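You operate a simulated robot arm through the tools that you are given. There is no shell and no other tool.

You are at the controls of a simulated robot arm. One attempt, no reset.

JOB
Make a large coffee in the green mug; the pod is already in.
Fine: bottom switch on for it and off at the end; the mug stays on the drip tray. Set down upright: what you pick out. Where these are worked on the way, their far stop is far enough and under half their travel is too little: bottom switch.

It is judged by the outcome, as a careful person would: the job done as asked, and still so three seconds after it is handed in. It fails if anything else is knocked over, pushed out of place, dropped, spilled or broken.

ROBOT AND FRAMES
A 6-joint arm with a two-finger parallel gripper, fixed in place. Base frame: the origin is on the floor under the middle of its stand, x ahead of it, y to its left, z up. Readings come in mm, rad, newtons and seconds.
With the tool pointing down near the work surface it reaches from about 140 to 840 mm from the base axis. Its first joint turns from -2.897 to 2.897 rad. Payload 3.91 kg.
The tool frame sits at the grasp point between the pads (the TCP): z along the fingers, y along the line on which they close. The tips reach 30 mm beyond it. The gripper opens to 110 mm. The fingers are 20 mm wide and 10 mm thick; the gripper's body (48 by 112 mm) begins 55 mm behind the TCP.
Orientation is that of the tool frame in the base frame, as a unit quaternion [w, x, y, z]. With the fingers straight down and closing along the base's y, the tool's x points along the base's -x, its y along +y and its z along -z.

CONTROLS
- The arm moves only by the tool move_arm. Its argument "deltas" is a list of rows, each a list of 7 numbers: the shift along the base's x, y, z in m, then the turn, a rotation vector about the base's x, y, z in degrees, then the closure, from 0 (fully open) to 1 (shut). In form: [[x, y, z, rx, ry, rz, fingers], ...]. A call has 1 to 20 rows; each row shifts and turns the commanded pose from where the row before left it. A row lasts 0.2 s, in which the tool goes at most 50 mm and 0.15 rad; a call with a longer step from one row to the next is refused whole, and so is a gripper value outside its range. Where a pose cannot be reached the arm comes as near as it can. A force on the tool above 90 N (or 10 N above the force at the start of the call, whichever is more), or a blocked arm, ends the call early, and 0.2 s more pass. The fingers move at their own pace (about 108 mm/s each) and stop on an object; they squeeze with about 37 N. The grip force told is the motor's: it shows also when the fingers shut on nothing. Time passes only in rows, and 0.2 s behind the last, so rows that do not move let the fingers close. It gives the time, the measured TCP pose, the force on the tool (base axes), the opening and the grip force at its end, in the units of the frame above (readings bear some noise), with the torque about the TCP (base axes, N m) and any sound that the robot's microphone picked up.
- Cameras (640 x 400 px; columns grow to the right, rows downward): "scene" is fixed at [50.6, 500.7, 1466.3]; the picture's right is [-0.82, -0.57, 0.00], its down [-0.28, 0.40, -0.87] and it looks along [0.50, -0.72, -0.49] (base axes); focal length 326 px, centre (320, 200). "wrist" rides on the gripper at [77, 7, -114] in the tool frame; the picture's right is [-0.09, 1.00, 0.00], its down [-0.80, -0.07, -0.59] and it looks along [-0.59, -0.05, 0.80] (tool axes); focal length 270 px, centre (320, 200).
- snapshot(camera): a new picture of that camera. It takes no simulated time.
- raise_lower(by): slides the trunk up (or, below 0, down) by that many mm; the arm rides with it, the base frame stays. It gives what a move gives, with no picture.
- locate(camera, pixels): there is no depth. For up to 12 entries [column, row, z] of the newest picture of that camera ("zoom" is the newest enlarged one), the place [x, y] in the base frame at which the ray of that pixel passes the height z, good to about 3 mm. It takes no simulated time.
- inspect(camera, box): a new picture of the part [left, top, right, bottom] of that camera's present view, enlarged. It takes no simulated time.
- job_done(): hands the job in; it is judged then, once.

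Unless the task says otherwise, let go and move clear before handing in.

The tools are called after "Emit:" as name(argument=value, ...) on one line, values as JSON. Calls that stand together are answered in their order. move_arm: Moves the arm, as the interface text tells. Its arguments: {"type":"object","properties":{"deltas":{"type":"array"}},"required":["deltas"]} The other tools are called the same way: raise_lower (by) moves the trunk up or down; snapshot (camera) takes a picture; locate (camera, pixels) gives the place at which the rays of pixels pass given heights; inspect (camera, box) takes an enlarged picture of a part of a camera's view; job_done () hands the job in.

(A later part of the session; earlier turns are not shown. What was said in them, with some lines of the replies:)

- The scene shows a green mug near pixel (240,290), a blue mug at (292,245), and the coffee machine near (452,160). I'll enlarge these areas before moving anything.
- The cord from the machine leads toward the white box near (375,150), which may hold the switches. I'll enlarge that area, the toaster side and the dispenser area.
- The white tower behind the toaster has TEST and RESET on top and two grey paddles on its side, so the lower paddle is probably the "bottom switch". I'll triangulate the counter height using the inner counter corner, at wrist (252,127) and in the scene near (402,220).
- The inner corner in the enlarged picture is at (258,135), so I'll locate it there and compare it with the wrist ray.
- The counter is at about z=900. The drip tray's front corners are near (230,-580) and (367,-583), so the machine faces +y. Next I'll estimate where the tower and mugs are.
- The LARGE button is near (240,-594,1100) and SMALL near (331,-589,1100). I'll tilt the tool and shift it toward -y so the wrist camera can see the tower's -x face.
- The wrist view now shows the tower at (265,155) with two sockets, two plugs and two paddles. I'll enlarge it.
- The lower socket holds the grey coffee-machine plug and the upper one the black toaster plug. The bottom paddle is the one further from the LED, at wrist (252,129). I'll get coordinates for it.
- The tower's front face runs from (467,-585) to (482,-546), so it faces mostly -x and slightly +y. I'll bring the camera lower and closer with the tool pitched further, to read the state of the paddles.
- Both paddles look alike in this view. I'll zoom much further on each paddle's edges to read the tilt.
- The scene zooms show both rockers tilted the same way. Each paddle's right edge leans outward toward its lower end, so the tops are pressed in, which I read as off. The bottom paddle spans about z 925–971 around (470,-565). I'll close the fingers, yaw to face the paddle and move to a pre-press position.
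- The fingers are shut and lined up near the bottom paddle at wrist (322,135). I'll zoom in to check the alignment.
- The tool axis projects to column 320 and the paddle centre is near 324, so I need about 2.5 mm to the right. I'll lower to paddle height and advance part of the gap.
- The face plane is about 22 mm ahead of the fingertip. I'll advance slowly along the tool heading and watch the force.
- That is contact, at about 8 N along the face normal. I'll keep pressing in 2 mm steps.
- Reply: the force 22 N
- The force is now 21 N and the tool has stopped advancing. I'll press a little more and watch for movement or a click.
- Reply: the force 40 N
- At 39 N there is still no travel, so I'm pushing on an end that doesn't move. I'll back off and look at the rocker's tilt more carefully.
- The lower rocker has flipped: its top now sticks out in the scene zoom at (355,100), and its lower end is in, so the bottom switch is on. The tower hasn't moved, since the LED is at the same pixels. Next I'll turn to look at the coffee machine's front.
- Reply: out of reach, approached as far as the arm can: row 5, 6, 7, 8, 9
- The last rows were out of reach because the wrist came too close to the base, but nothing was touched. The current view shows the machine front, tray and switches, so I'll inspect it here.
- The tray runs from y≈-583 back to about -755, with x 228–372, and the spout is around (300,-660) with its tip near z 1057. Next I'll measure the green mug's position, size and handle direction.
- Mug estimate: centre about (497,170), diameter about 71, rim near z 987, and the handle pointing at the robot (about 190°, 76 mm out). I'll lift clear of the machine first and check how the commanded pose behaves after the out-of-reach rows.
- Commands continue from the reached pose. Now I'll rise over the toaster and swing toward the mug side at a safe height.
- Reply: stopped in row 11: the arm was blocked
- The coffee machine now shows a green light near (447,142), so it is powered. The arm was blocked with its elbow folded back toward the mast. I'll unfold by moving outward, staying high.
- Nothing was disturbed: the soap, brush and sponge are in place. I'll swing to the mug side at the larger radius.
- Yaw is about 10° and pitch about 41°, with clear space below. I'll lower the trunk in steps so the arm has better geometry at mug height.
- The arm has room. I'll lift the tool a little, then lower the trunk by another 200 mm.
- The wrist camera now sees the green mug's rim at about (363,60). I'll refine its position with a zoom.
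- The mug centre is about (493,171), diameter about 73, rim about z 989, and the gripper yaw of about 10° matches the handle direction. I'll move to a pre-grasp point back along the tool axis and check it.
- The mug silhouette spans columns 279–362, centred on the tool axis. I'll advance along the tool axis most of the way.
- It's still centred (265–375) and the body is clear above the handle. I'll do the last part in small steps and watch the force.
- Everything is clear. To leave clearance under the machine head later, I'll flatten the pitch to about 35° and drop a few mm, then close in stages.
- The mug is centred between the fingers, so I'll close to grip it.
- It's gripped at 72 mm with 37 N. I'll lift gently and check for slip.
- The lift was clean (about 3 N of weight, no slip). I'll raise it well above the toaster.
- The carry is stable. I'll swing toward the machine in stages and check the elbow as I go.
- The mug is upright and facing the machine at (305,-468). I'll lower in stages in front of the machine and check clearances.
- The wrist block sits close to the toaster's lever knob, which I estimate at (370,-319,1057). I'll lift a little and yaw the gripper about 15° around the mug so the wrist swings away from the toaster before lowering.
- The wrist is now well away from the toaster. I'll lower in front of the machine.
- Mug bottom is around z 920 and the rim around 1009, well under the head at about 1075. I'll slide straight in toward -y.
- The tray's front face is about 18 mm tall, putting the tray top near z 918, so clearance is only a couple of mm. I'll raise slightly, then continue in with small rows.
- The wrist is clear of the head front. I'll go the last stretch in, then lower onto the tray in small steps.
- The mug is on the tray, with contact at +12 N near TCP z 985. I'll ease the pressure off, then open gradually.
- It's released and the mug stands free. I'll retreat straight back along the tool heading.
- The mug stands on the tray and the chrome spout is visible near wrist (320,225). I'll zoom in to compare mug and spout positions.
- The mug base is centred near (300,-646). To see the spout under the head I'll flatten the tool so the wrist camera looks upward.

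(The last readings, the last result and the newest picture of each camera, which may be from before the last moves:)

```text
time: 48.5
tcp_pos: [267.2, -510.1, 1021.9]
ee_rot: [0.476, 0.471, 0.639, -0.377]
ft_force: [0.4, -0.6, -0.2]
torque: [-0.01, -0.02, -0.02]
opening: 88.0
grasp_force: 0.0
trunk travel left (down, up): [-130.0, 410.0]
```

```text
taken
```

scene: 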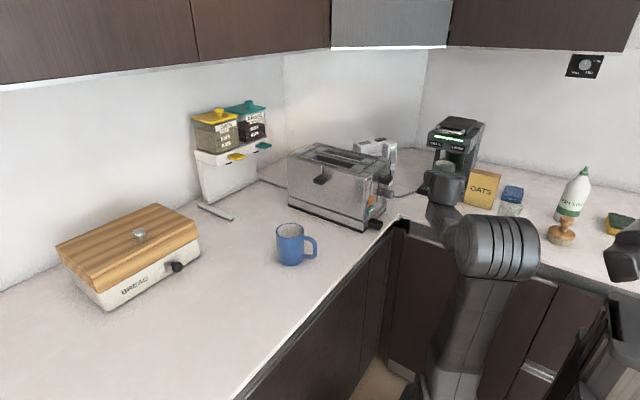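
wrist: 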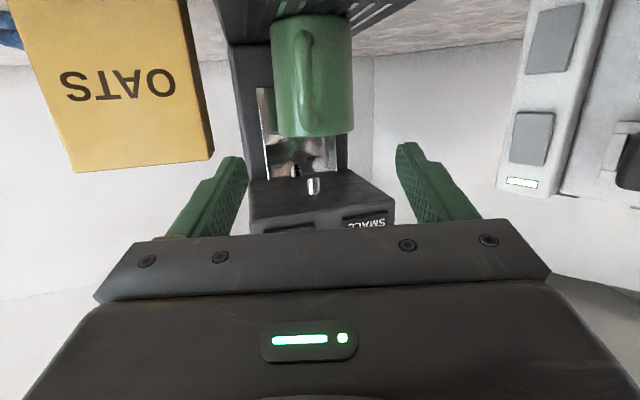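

Now the spout is visible at wrist (313,187) under the head. I'll zoom in to triangulate it.

Emit:
inspect(camera="wrist", box=[235, 0, 405, 235])

Emit:
inspect(camera="wrist", box=[250, 130, 370, 235])

Emit:
locate(camera="wrist", pixels=[[313, 182, 1057], [313, 182, 1062], [313, 193, 1075], [312, 132, 1009], [276, 131, 1009], [351, 131, 1009], [248, 182, 1075], [250, 208, 1075], [366, 171, 1075], [392, 200, 1075]])

```text
1.70 times, centred on (320, 118) of wrist
```

zoom: 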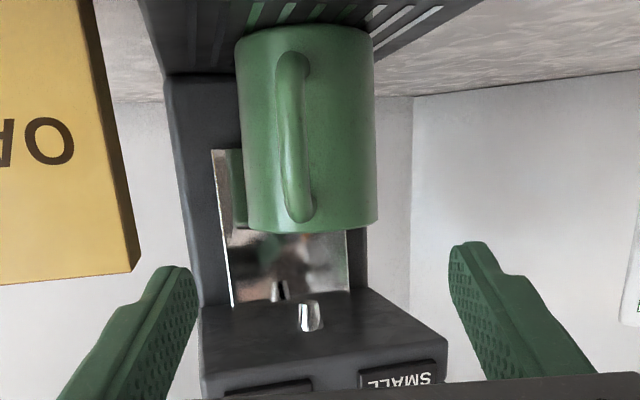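

```text
3.81 times, centred on (310, 182) of wrist
```

zoom: 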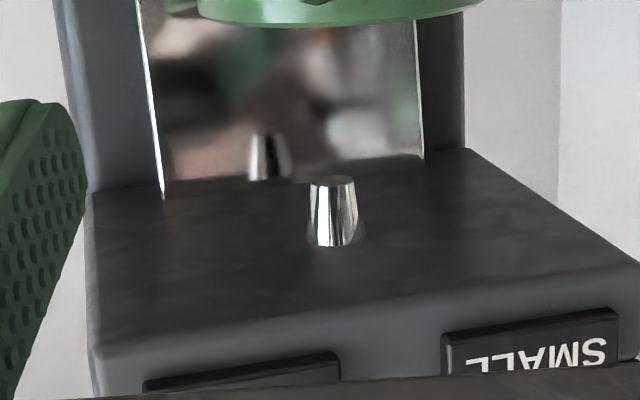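

```text
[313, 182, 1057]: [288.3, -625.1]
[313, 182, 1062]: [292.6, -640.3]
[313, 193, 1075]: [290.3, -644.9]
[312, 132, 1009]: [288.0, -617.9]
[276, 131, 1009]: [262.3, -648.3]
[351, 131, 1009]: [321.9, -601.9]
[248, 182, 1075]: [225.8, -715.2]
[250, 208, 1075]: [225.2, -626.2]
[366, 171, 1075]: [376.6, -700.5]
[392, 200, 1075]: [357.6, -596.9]
```

Emit:
locate(camera="zoom", pixels=[[85, 195, 1075], [95, 358, 1075], [465, 148, 1075], [638, 268, 1075], [335, 243, 1075], [85, 195, 1082], [95, 358, 1082], [465, 148, 1082], [638, 268, 1082], [335, 243, 1082], [333, 180, 1065], [333, 180, 1070]])

```text
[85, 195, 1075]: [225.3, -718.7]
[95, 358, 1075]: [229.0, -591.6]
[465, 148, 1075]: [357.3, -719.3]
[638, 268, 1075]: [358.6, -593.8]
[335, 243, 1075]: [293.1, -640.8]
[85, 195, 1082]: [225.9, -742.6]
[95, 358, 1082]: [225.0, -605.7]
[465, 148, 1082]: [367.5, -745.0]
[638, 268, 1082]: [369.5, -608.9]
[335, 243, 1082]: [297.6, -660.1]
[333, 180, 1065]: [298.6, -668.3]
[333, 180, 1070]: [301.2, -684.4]
```

Triangulated, the spout is at about (296,-652) and the mug centre about (300,-648), so it is well under the spout. Next I'll close the fingers, level the tool facing -y, and line up with the LARGE button near (241,-594,1100).

Emit:
move_arm(deltas=[[-0.003, 0.012, 0.015, -2.95, -0.5, -3, 0.2], [-0.005, 0.01, 0.015, -2.95, -0.45, -3, 0.5], [-0.005, 0.006, 0.015, -2.95, -0.4, -3, 1], [-0.005, 0.004, 0.015, -2.95, -0.3, -3, 1], [-0.005, 0, 0.016, -2.95, -0.2, -3, 1], [0, 0, 0, 0, 0, 0, 1]])

Emit:
snapshot(camera="wrist")

Emit:
snapshot(camera="scene")

```text
time: 49.9
tcp_pos: [245.1, -477.6, 1099.5]
ee_rot: [0.49, 0.49, 0.512, -0.507]
ft_force: [0.0, 1.2, 0.0]
torque: [-0.03, 0.01, -0.02]
opening: 0.0
grasp_force: 37.1
trunk travel left (down, up): [-130.0, 410.0]
```

```text
taken
```

wrist: 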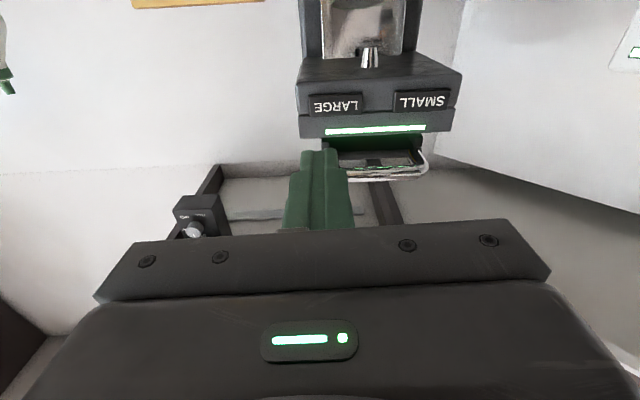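

```text
taken
```

scene: 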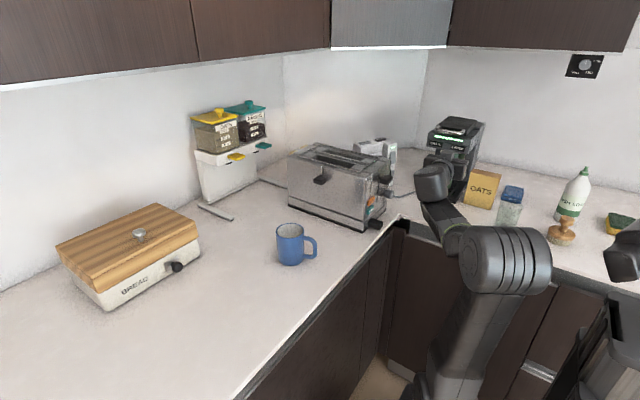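

The tool is level facing -y, with LARGE at wrist (336,105), SMALL at (422,101) and the green LED strip at (375,129). I'll zoom and locate the LARGE plate precisely.

Emit:
inspect(camera="wrist", box=[285, 40, 475, 190])

Emit:
locate(camera="wrist", pixels=[[336, 105, 1092], [336, 105, 1095], [336, 105, 1090], [422, 102, 1092], [422, 102, 1095], [300, 92, 1075], [460, 88, 1075]])

```text
2.67 times, centred on (380, 115) of wrist
```

zoom: 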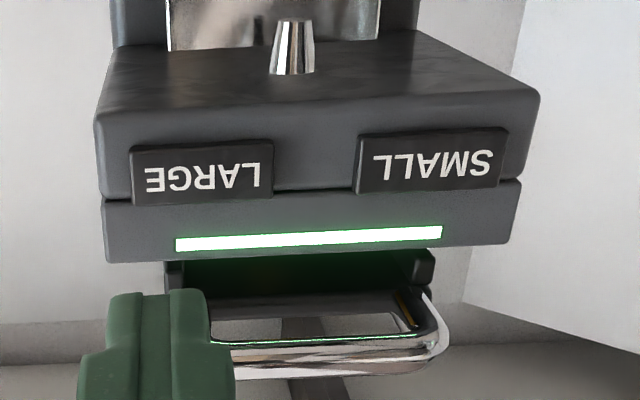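

```text
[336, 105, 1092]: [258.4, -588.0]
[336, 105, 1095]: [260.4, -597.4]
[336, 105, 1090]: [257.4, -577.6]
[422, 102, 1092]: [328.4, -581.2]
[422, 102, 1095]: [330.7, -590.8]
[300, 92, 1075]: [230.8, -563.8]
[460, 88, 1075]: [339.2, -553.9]
```

The LARGE plate is centred at about (258,-594,1093), roughly 45 × 19 mm. I'll align with it and approach.

Emit:
move_arm(deltas=[[0.0034, -0.0175, -0.0016, 0, 0, 0, 1], [0.0034, -0.0175, -0.0016, 0, 0, 0, 1], [0.0034, -0.0175, -0.0017, 0, 0, 0, 1], [0.0034, -0.015, -0.0016, 0, 0, 0, 1], [0, 0, 0, 0, 0, 0, 1]])

Emit:
inspect(camera="wrist", box=[240, 30, 420, 200])

```text
time: 51.1
tcp_pos: [258.3, -545.9, 1092.5]
ee_rot: [0.49, 0.49, 0.512, -0.508]
ft_force: [0.2, 0.3, 0.1]
torque: [0.01, 0.0, 0.02]
opening: 0.1
grasp_force: 36.9
trunk travel left (down, up): [-130.0, 410.0]
```

```text
2.35 times, centred on (330, 115) of wrist
```

zoom: 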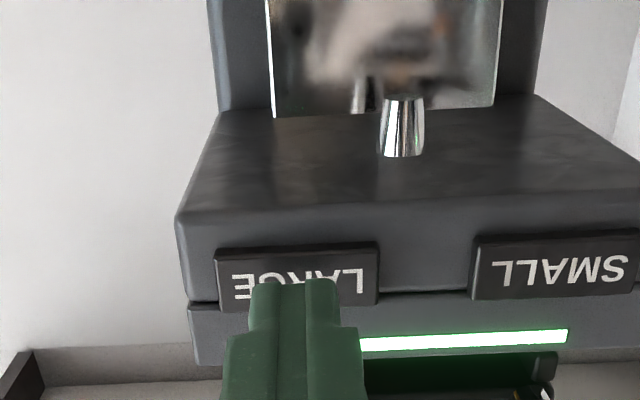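

The tool axis hits the plate centre at zoom (296,278), so I'm aligned. I'll advance to near contact.

Emit:
move_arm(deltas=[[0, -0.005, 0, 0, 0, 0, 1], [0, -0.004, 0, 0, 0, 0, 1], [0, -0.002, 0, 0, 0, 0, 1]])

```text
time: 51.9
tcp_pos: [258.1, -557.6, 1092.2]
ee_rot: [0.49, 0.491, 0.512, -0.508]
ft_force: [0.2, -0.2, 0.5]
torque: [-0.03, 0.01, 0.0]
opening: 0.0
grasp_force: 36.5
trunk travel left (down, up): [-130.0, 410.0]
```

Emit:
move_arm(deltas=[[0, -0.002, 0, 0, 0, 0, 1], [0, -0.002, 0, 0, 0, 0, 1]])

```text
time: 52.5
tcp_pos: [258.2, -560.6, 1092.6]
ee_rot: [0.49, 0.49, 0.512, -0.507]
ft_force: [0.5, -0.3, 0.5]
torque: [0.02, -0.02, -0.03]
opening: 0.0
grasp_force: 37.2
trunk travel left (down, up): [-130.0, 410.0]
```

Emit:
move_arm(deltas=[[0, -0.002, 0, 0, 0, 0, 1], [0, -0.002, 0, 0, 0, 0, 1]])

```text
time: 53.1
tcp_pos: [257.4, -564.3, 1092.3]
ee_rot: [0.491, 0.491, 0.512, -0.507]
ft_force: [0.2, -0.1, -0.3]
torque: [0.01, 0.01, -0.04]
opening: 0.0
grasp_force: 37.4
trunk travel left (down, up): [-130.0, 410.0]
```

Emit:
move_arm(deltas=[[0, -0.0015, 0, 0, 0, 0, 1], [0, -0.0015, 0, 0, 0, 0, 1]])

Emit:
inspect(camera="wrist", box=[240, 30, 420, 200])

```text
time: 53.7
tcp_pos: [258.5, -567.6, 1090.3]
ee_rot: [0.49, 0.491, 0.512, -0.508]
ft_force: [-0.6, 2.8, 0.2]
torque: [-0.02, 0.0, 0.0]
opening: 0.0
grasp_force: 37.2
trunk travel left (down, up): [-130.0, 410.0]
heard: click
```

```text
2.35 times, centred on (330, 115) of wrist
```

zoom: 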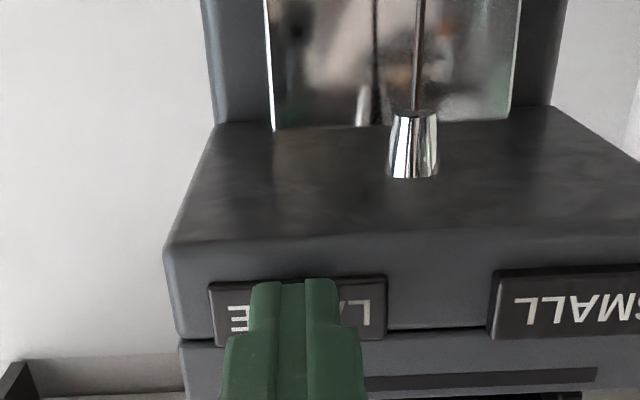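

There was a click, and coffee is streaming from the spout at zoom (418,50). I'll back off the button and watch the pour.

Emit:
move_arm(deltas=[[0, 0.006, 0, 0, 0, 0, 1], [0, 0.015, 0, 0, 0, 0, 1], [0, 0.02, 0, 0, 0, 0, 1], [0, 0.02, 0, 0, 0, 0, 1], [0, 0, 0, 0, 0, 0, 1]])

Emit:
snapshot(camera="wrist")

Emit:
inspect(camera="scene", box=[390, 100, 510, 220])

```text
time: 54.9
tcp_pos: [258.4, -507.6, 1092.1]
ee_rot: [0.49, 0.49, 0.512, -0.507]
ft_force: [-0.2, 0.8, -0.5]
torque: [0.04, -0.02, 0.01]
opening: 0.2
grasp_force: 37.0
trunk travel left (down, up): [-130.0, 410.0]
```

```text
taken
```

wrist: 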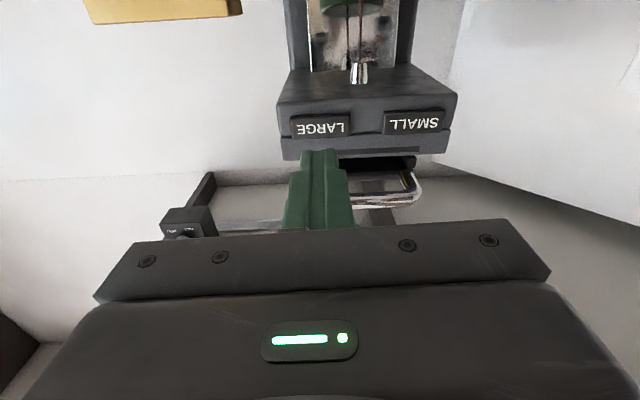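

```text
3.33 times, centred on (450, 160) of scene
```

zoom: 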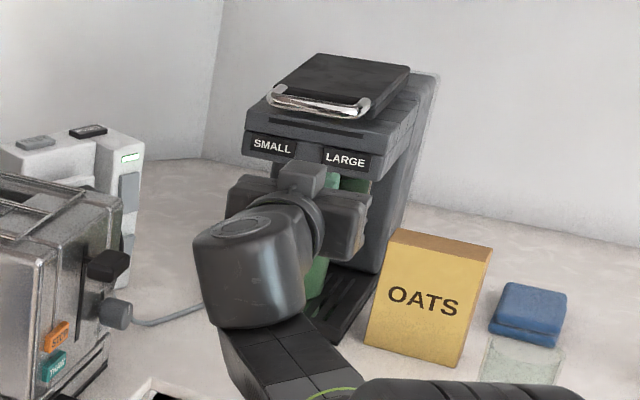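

The stream goes into the mug at (360,5–60), and the LED strip is dark while it brews. I'll wait and watch for it to finish.

Emit:
move_arm(deltas=[[0, 0, 0, 0, 0, 0, 1], [0, 0, 0, 0, 0, 0, 1], [0, 0, 0, 0, 0, 0, 1], [0, 0, 0, 0, 0, 0, 1], [0, 0, 0, 0, 0, 0, 1], [0, 0, 0, 0, 0, 0, 1], [0, 0, 0, 0, 0, 0, 1], [0, 0, 0, 0, 0, 0, 1], [0, 0, 0, 0, 0, 0, 1], [0, 0, 0, 0, 0, 0, 1]])

Emit:
inspect(camera="wrist", box=[270, 0, 470, 170])

```text
time: 57.1
tcp_pos: [258.7, -506.8, 1092.1]
ee_rot: [0.49, 0.49, 0.512, -0.507]
ft_force: [-0.5, -0.1, 0.2]
torque: [0.02, 0.05, 0.0]
opening: 0.0
grasp_force: 36.9
trunk travel left (down, up): [-130.0, 410.0]
```

```text
2.35 times, centred on (370, 85) of wrist
```

zoom: 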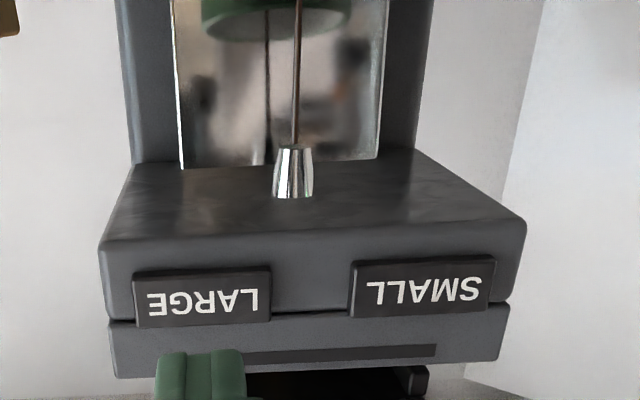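

I want to confirm the stream lands inside the mug, so I'll pitch the camera down for a fuller view while the brew continues.

Emit:
move_arm(deltas=[[0.002, 0.006, -0.002, 6, 0, 0, 1], [0.002, 0.006, -0.002, 6, 0, 0, 1], [0.002, 0.006, -0.002, 6, 0, 0, 1], [0.002, 0.006, -0.002, 6, 0, 0, 1], [0.002, 0.006, -0.002, 6, 0, 0, 1], [0, 0, 0, 0, 0, 0, 1]])

Emit:
snapshot(camera="wrist")

Emit:
inspect(camera="wrist", box=[240, 20, 460, 220])

```text
time: 58.5
tcp_pos: [268.9, -476.8, 1081.6]
ee_rot: [0.347, 0.6, 0.626, -0.357]
ft_force: [0.1, 0.5, -0.4]
torque: [-0.02, 0.01, 0.01]
opening: 0.0
grasp_force: 36.9
trunk travel left (down, up): [-130.0, 410.0]
```

```text
taken
```

wrist: 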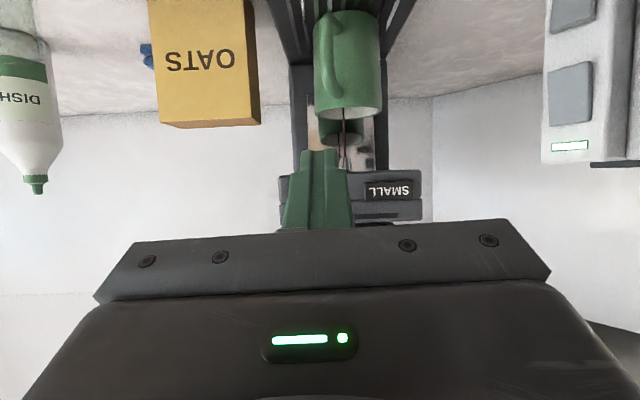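

```text
2.00 times, centred on (350, 120) of wrist
```

zoom: 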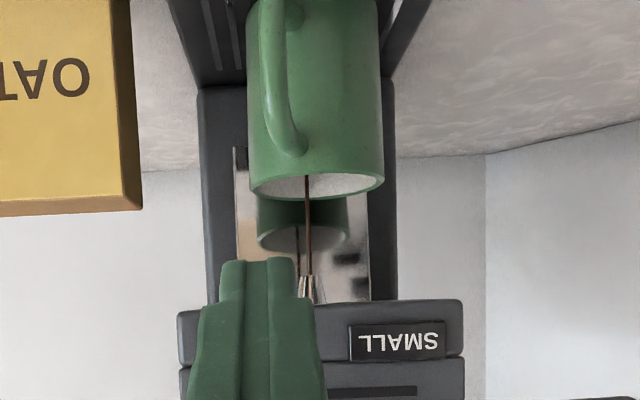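

The stream falls inside the mug at zoom (308,180), and the mug is upright on the tray. I'll keep waiting.

Emit:
move_arm(deltas=[[0, 0, 0, 0, 0, 0, 1], [0, 0, 0, 0, 0, 0, 1], [0, 0, 0, 0, 0, 0, 1], [0, 0, 0, 0, 0, 0, 1], [0, 0, 0, 0, 0, 0, 1], [0, 0, 0, 0, 0, 0, 1], [0, 0, 0, 0, 0, 0, 1], [0, 0, 0, 0, 0, 0, 1], [0, 0, 0, 0, 0, 0, 1], [0, 0, 0, 0, 0, 0, 1], [0, 0, 0, 0, 0, 0, 1], [0, 0, 0, 0, 0, 0, 1], [0, 0, 0, 0, 0, 0, 1], [0, 0, 0, 0, 0, 0, 1], [0, 0, 0, 0, 0, 0, 1], [0, 0, 0, 0, 0, 0, 1], [0, 0, 0, 0, 0, 0, 1], [0, 0, 0, 0, 0, 0, 1], [0, 0, 0, 0, 0, 0, 1], [0, 0, 0, 0, 0, 0, 1]])

Emit:
inspect(camera="wrist", box=[240, 20, 460, 220])

Emit:
inspect(camera="scene", box=[390, 100, 510, 220])

```text
time: 62.7
tcp_pos: [268.9, -477.1, 1080.6]
ee_rot: [0.347, 0.601, 0.626, -0.357]
ft_force: [-0.4, 0.1, -0.7]
torque: [0.02, 0.0, 0.0]
opening: 0.0
grasp_force: 36.9
trunk travel left (down, up): [-130.0, 410.0]
```

```text
2.00 times, centred on (350, 120) of wrist
```

zoom: 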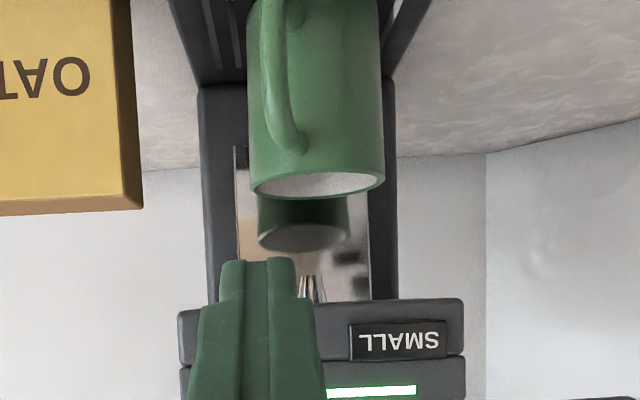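

```text
3.33 times, centred on (450, 160) of scene
```

zoom: 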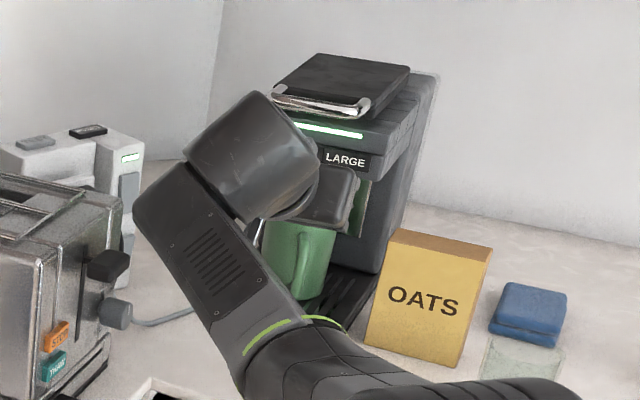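

The brew has finished: the stream has stopped and the LED strip is green again. Next I'll switch the bottom switch off by swinging the closed fingers back toward the tower, staying above and clear of the mug.

Emit:
move_arm(deltas=[[0.012, 0.003, 0.004, 0, 0, 7.3, 1], [0.0136, -0.003, -0.003, 0, 0, 7.3, 1], [0.0138, -0.006, -0.008, 0, 0, 7.3, 1], [0.0138, -0.0075, -0.01, 0, 0, 7.3, 1], [0.0138, -0.0075, -0.01, 0, 0, 7.3, 1], [0.0138, -0.0075, -0.01, 0, 0, 7.3, 1], [0.0138, -0.0075, -0.011, 0, 0, 7.3, 1], [0.0138, -0.0075, -0.011, 0, 0, 7.3, 1], [0.0138, -0.0075, -0.012, 0, 0, 7.1, 1], [0, 0, 0, 0, 0, 0, 1]])

Emit:
snapshot(camera="wrist")

Emit:
snapshot(camera="scene")

```text
time: 64.9
tcp_pos: [390.8, -528.5, 1011.8]
ee_rot: [0.485, 0.167, 0.851, -0.114]
ft_force: [0.2, 0.2, 1.1]
torque: [0.02, 0.0, 0.01]
opening: 0.0
grasp_force: 36.8
trunk travel left (down, up): [-130.0, 410.0]
```

```text
taken
```

wrist: 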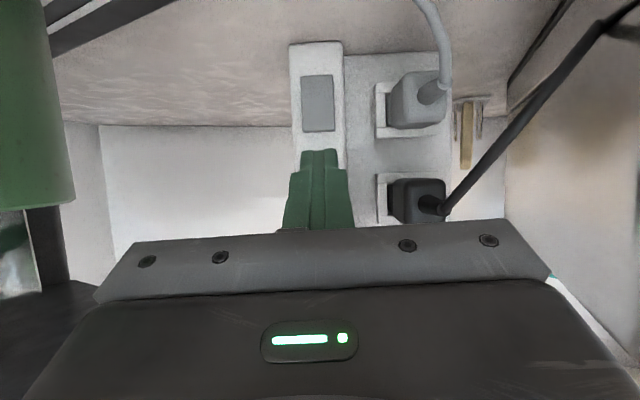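

```text
taken
```

scene: 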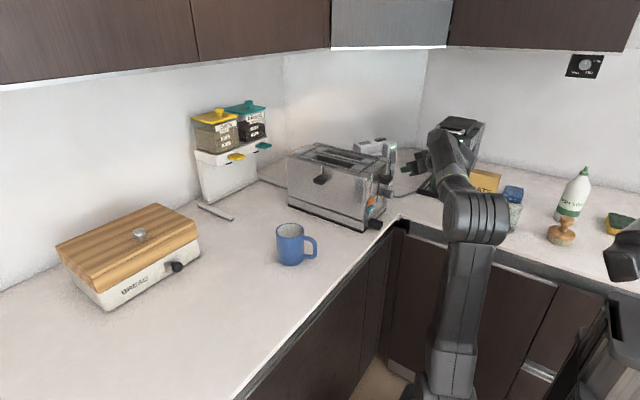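

Emit:
inspect(camera="wrist", box=[265, 30, 385, 200])

Emit:
inspect(camera="scene", box=[370, 120, 450, 210])

```text
2.35 times, centred on (325, 115) of wrist
```

zoom: 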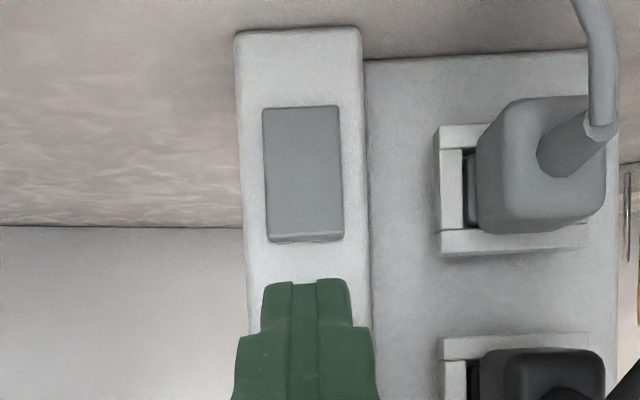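

```text
4.44 times, centred on (410, 165) of scene
```

zoom: 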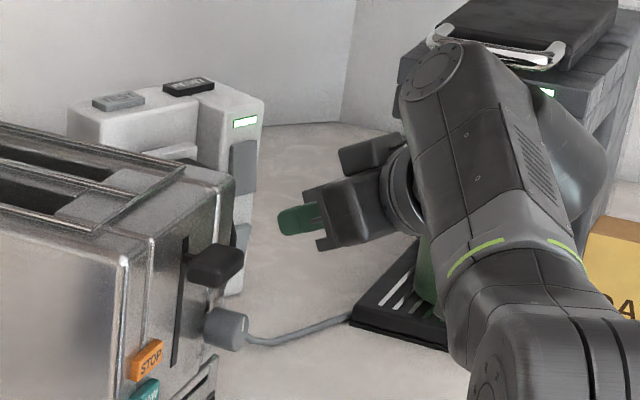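

The axis lines up with the bottom paddle, whose upper end now sticks out (zoom (305,238)). I'll lower to press height and close most of the gap.

Emit:
move_arm(deltas=[[0, 0, -0.022, 0, 0, 0, 1], [0, 0, -0.022, 0, 0, 0, 1], [0.011, -0.0049, 0, 0, 0, 0, 1], [0.011, -0.0049, 0, 0, 0, 0, 1], [0.0091, -0.0041, 0, 0, 0, 0, 1], [0, 0, 0, 0, 0, 0, 1]])

Emit:
inspect(camera="wrist", box=[265, 30, 385, 200])

Emit:
inspect(camera="scene", box=[370, 120, 450, 210])

```text
time: 66.3
tcp_pos: [421.8, -542.5, 966.7]
ee_rot: [0.485, 0.166, 0.851, -0.113]
ft_force: [-0.5, 0.5, -0.6]
torque: [-0.01, -0.03, 0.01]
opening: 0.0
grasp_force: 37.0
trunk travel left (down, up): [-130.0, 410.0]
```

```text
2.35 times, centred on (325, 115) of wrist
```

zoom: 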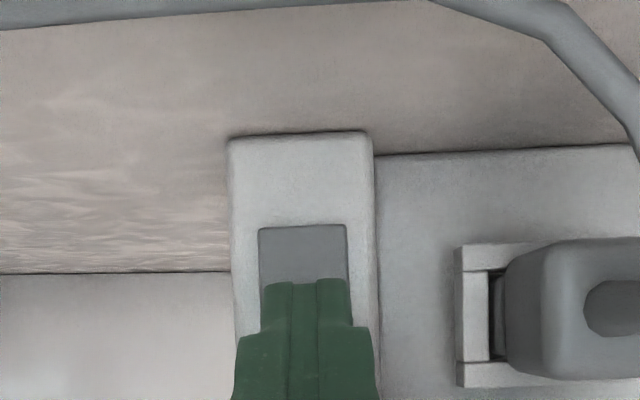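

```text
4.44 times, centred on (410, 165) of scene
```

zoom: 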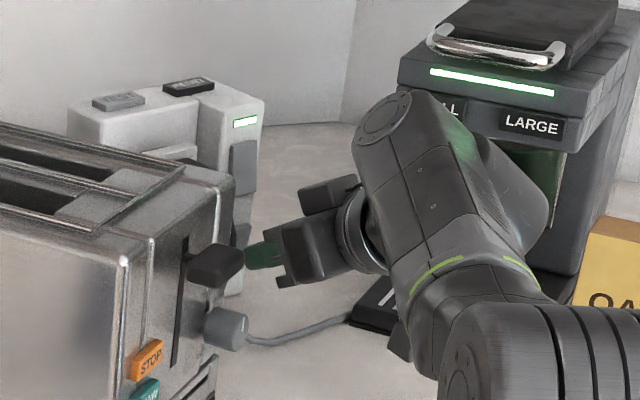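

Emit:
move_arm(deltas=[[0.0037, -0.0016, 0, 0, 0, 0, 1], [0.0037, -0.0016, 0, 0, 0, 0, 1]])

```text
time: 66.9
tcp_pos: [429.8, -546.2, 968.0]
ee_rot: [0.485, 0.167, 0.851, -0.113]
ft_force: [0.0, -0.3, -0.1]
torque: [-0.02, 0.0, -0.01]
opening: 0.0
grasp_force: 36.9
trunk travel left (down, up): [-130.0, 410.0]
```

Emit:
move_arm(deltas=[[0.0018, -0.0008, 0, 0, 0, 0, 1], [0.0018, -0.0008, 0, 0, 0, 0, 1]])

```text
time: 67.5
tcp_pos: [431.7, -546.0, 966.3]
ee_rot: [0.485, 0.167, 0.851, -0.114]
ft_force: [0.3, -0.3, -0.5]
torque: [0.0, -0.01, -0.01]
opening: 0.0
grasp_force: 36.9
trunk travel left (down, up): [-130.0, 410.0]
```

Emit:
move_arm(deltas=[[0.0018, -0.0008, 0, 0, 0, 0, 1], [0.0018, -0.0008, 0, 0, 0, 0, 1]])

Emit:
inspect(camera="scene", box=[375, 130, 435, 200])

```text
time: 68.1
tcp_pos: [436.4, -547.9, 967.2]
ee_rot: [0.485, 0.167, 0.851, -0.114]
ft_force: [-0.1, -1.0, 0.4]
torque: [0.04, 0.03, -0.01]
opening: 0.3
grasp_force: 37.5
trunk travel left (down, up): [-130.0, 410.0]
```

```text
5.71 times, centred on (405, 165) of scene
```

zoom: 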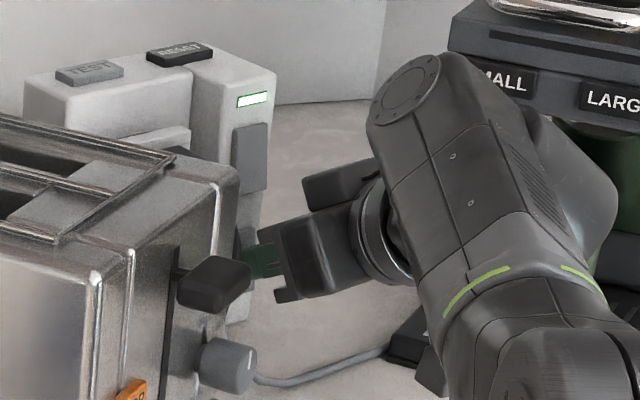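

The machine's LED strip has gone dark (zoom (545,45)), so the rocker has flipped. I'll press on gently to make sure it reaches the stop.

Emit:
move_arm(deltas=[[0.0014, -0.0006, 0, 0, 0, 0, 1], [0.0014, -0.0006, 0, 0, 0, 0, 1]])

```text
time: 68.7
tcp_pos: [437.0, -548.7, 968.1]
ee_rot: [0.485, 0.167, 0.851, -0.113]
ft_force: [-14.8, 10.4, -3.4]
torque: [0.07, 0.23, 0.08]
opening: 0.0
grasp_force: 36.6
trunk travel left (down, up): [-130.0, 410.0]
```

The rocker is at its stop, with a firm 18 N. I'll back straight off and verify the switch, machine and mug.

Emit:
move_arm(deltas=[[-0.0073, 0.0033, 0, 0, 0, 0, 1], [-0.0137, 0.0061, 0.005, 0, 0, 0, 1], [-0.0137, 0.0061, 0.02, 0, 0, 0, 1], [-0.012, 0.01, 0.03, 0, 0, 0, 1], [-0.012, 0.02, 0.035, 0, 0, 0, 1], [-0.01, 0.03, 0.035, 0, 0, 0, 1], [0, 0, 0, 0, 0, 0, 1]])

Emit:
inspect(camera="scene", box=[384, 164, 400, 190])

Emit:
snapshot(camera="scene")

Emit:
snapshot(camera="wrist")

```text
time: 70.3
tcp_pos: [368.9, -472.6, 1092.7]
ee_rot: [0.485, 0.167, 0.851, -0.114]
ft_force: [-0.1, 0.3, 0.1]
torque: [0.06, -0.03, -0.04]
opening: 0.2
grasp_force: 37.0
trunk travel left (down, up): [-130.0, 410.0]
```

```text
15.38 times, centred on (392, 177) of scene
```

zoom: 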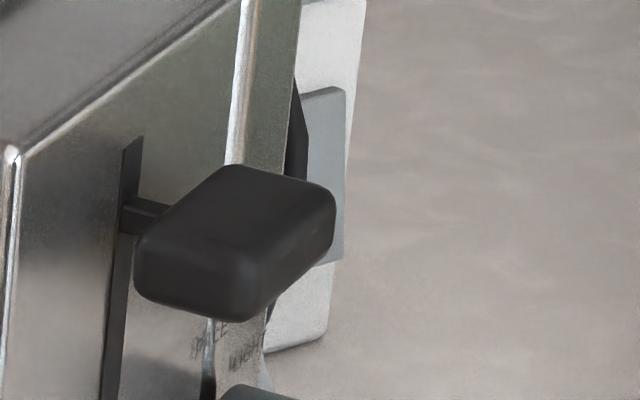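

```text
taken
```

scene: 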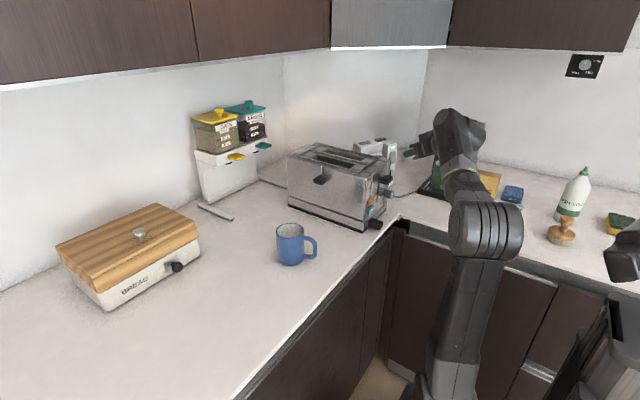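

```text
taken
```

wrist: 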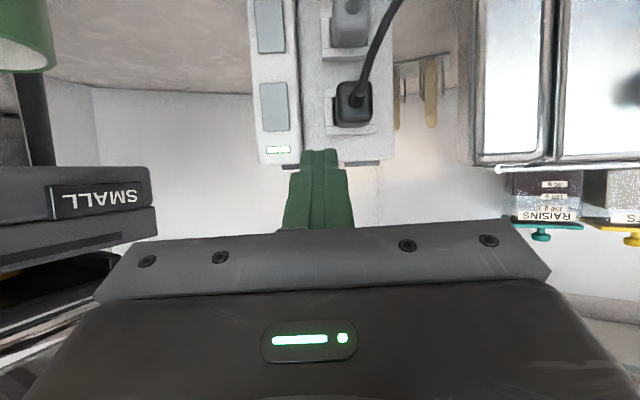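

The bottom rocker is back in its original off position and the machine LED is dark. I'll move the arm up and clear, then check the mug and surroundings.

Emit:
move_arm(deltas=[[0, 0.01, 0.04, 0, 0, 0, 0.5], [0, 0.015, 0.04, 0, 0, 0, 0.5], [0.005, 0.02, 0.04, 0, 0, 0, 0.5], [0.01, 0.035, 0.025, 0, 0, 0, 0.5], [0.01, 0.04, 0.01, 0, 0, 0, 0.5], [0.01, 0.045, 0, 0, 0, 0, 0.5], [0.01, 0.045, 0, 0, 0, 0, 0.5], [0, 0, 0, 0, 0, 0, 0.5]])

Emit:
snapshot(camera="scene")

Emit:
inspect(camera="scene", box=[390, 100, 510, 220])

```text
time: 72.1
tcp_pos: [415.3, -262.8, 1247.6]
ee_rot: [0.486, 0.167, 0.85, -0.113]
ft_force: [-0.9, -0.3, 0.0]
torque: [0.0, 0.01, -0.03]
opening: 55.1
grasp_force: 0.1
trunk travel left (down, up): [-130.0, 410.0]
```

```text
taken
```

scene: 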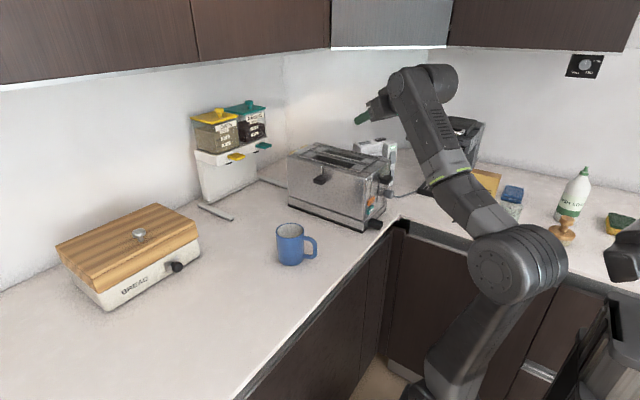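

```text
3.33 times, centred on (450, 160) of scene
```

zoom: 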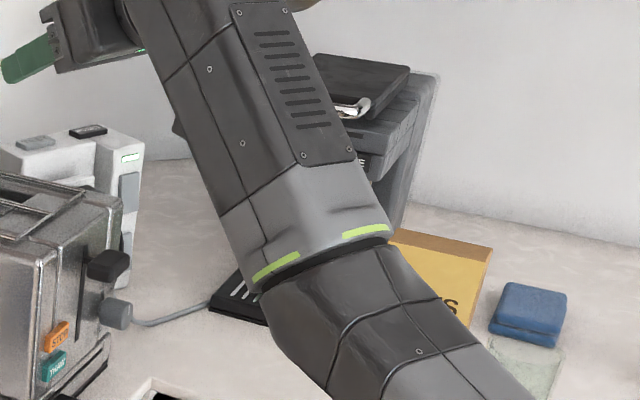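

The forearm hides the machine, so I'll swing a little further toward +y for a clear final view.

Emit:
move_arm(deltas=[[0.005, 0.04, 0, 0, 0, 4, 0.5], [0.005, 0.04, 0, 0, 0, 4, 0.5], [0.005, 0.04, 0, 0, 0, 4, 0.5], [0.005, 0.04, 0, 0, 0, 4, 0.5], [0.005, 0.04, 0, 0, 0, 4, 0.5], [0, 0.04, 0, 0, 0, 4, 0.5], [0, 0.04, 0, 0, 0, 4, 0.5], [0, 0, 0, 0, 0, 0, 0.5]])

Emit:
snapshot(camera="scene")

Emit:
inspect(camera="scene", box=[390, 100, 510, 220])

Emit:
inspect(camera="scene", box=[384, 144, 400, 190])

```text
time: 73.9
tcp_pos: [440.8, 16.9, 1246.5]
ee_rot: [0.499, -0.043, 0.865, 0.006]
ft_force: [0.2, -0.2, -0.6]
torque: [-0.02, -0.02, -0.01]
opening: 55.2
grasp_force: 0.0
trunk travel left (down, up): [-130.0, 410.0]
```

```text
taken
```

scene: 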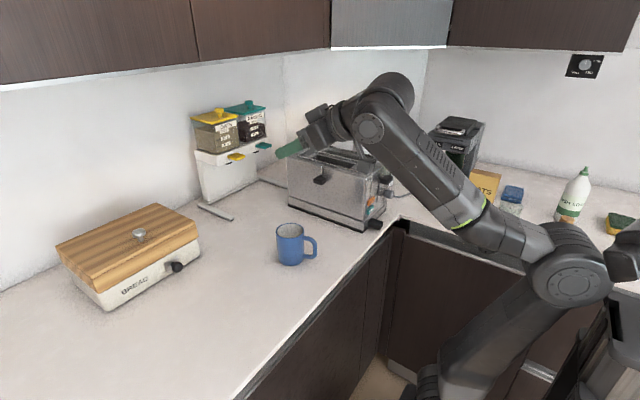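

```text
3.33 times, centred on (450, 160) of scene
```

zoom: 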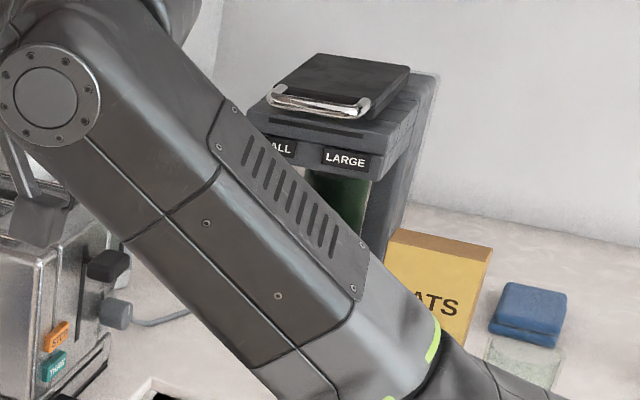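

```text
8.70 times, centred on (392, 167) of scene
```

zoom: 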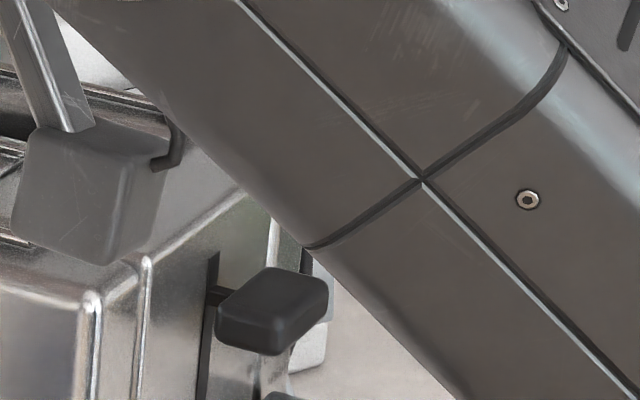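

Emit:
raise_lower(by=150)

Emit:
snapshot(camera="scene")

Emit:
inspect(camera="scene", box=[390, 100, 510, 220])

Emit:
inspect(camera="scene", box=[376, 140, 406, 190])

```text
time: 75.6
tcp_pos: [440.2, 16.0, 1396.9]
ee_rot: [0.499, -0.044, 0.866, 0.007]
ft_force: [0.2, 0.0, -0.6]
torque: [0.01, -0.03, 0.03]
opening: 55.0
grasp_force: 0.1
trunk travel left (down, up): [-280.0, 260.0]
```

```text
taken
```

scene: 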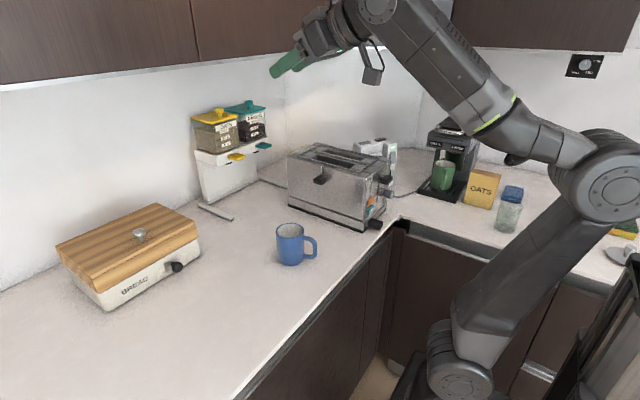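

```text
3.33 times, centred on (450, 160) of scene
```

zoom: 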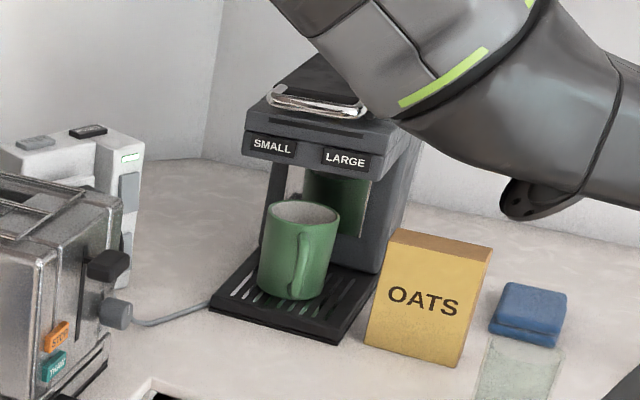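

```text
8.00 times, centred on (391, 165) of scene
```

zoom: 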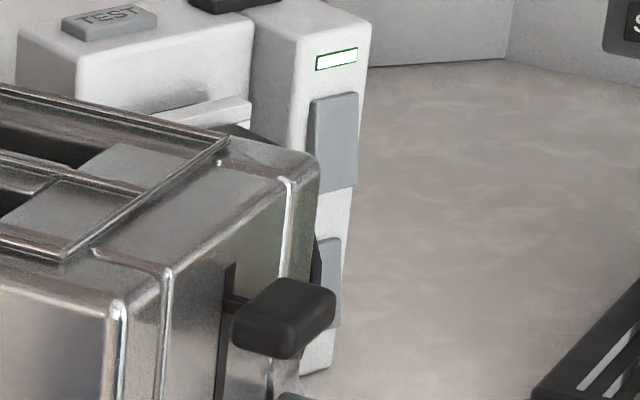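

Emit:
inspect(camera="scene", box=[425, 150, 465, 195])

```text
8.89 times, centred on (445, 172) of scene
```

zoom: 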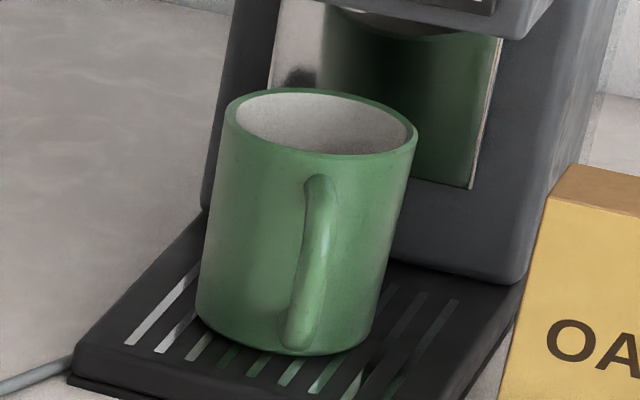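

The green mug is upright on the drip tray with no spill visible. The brew ended by itself and the machine light is off. The bottom switch is back at its off stop, the other items in view look undisturbed, and the arm is clear. I'm handing it in.

Emit:
job_done()

```text
The job is handed in.
```

I made the large coffee in the green mug, and the job is handed in. The mug is upright on the drip tray under the spout.

- **Switch:** I turned the bottom switch on before brewing and off afterwards. It is back at its off stop and the machine's light is dark.
- **Brew:** I pressed LARGE and heard a click. The coffee poured into the mug and stopped by itself, and the machine's light came back on. I couldn't see how full the mug is from the camera angle, but there is no spill on the tray.
- **Surroundings:** Early on the arm was briefly blocked in mid-air, probably by its own mast. Nothing I could see in the later pictures had been knocked or moved.
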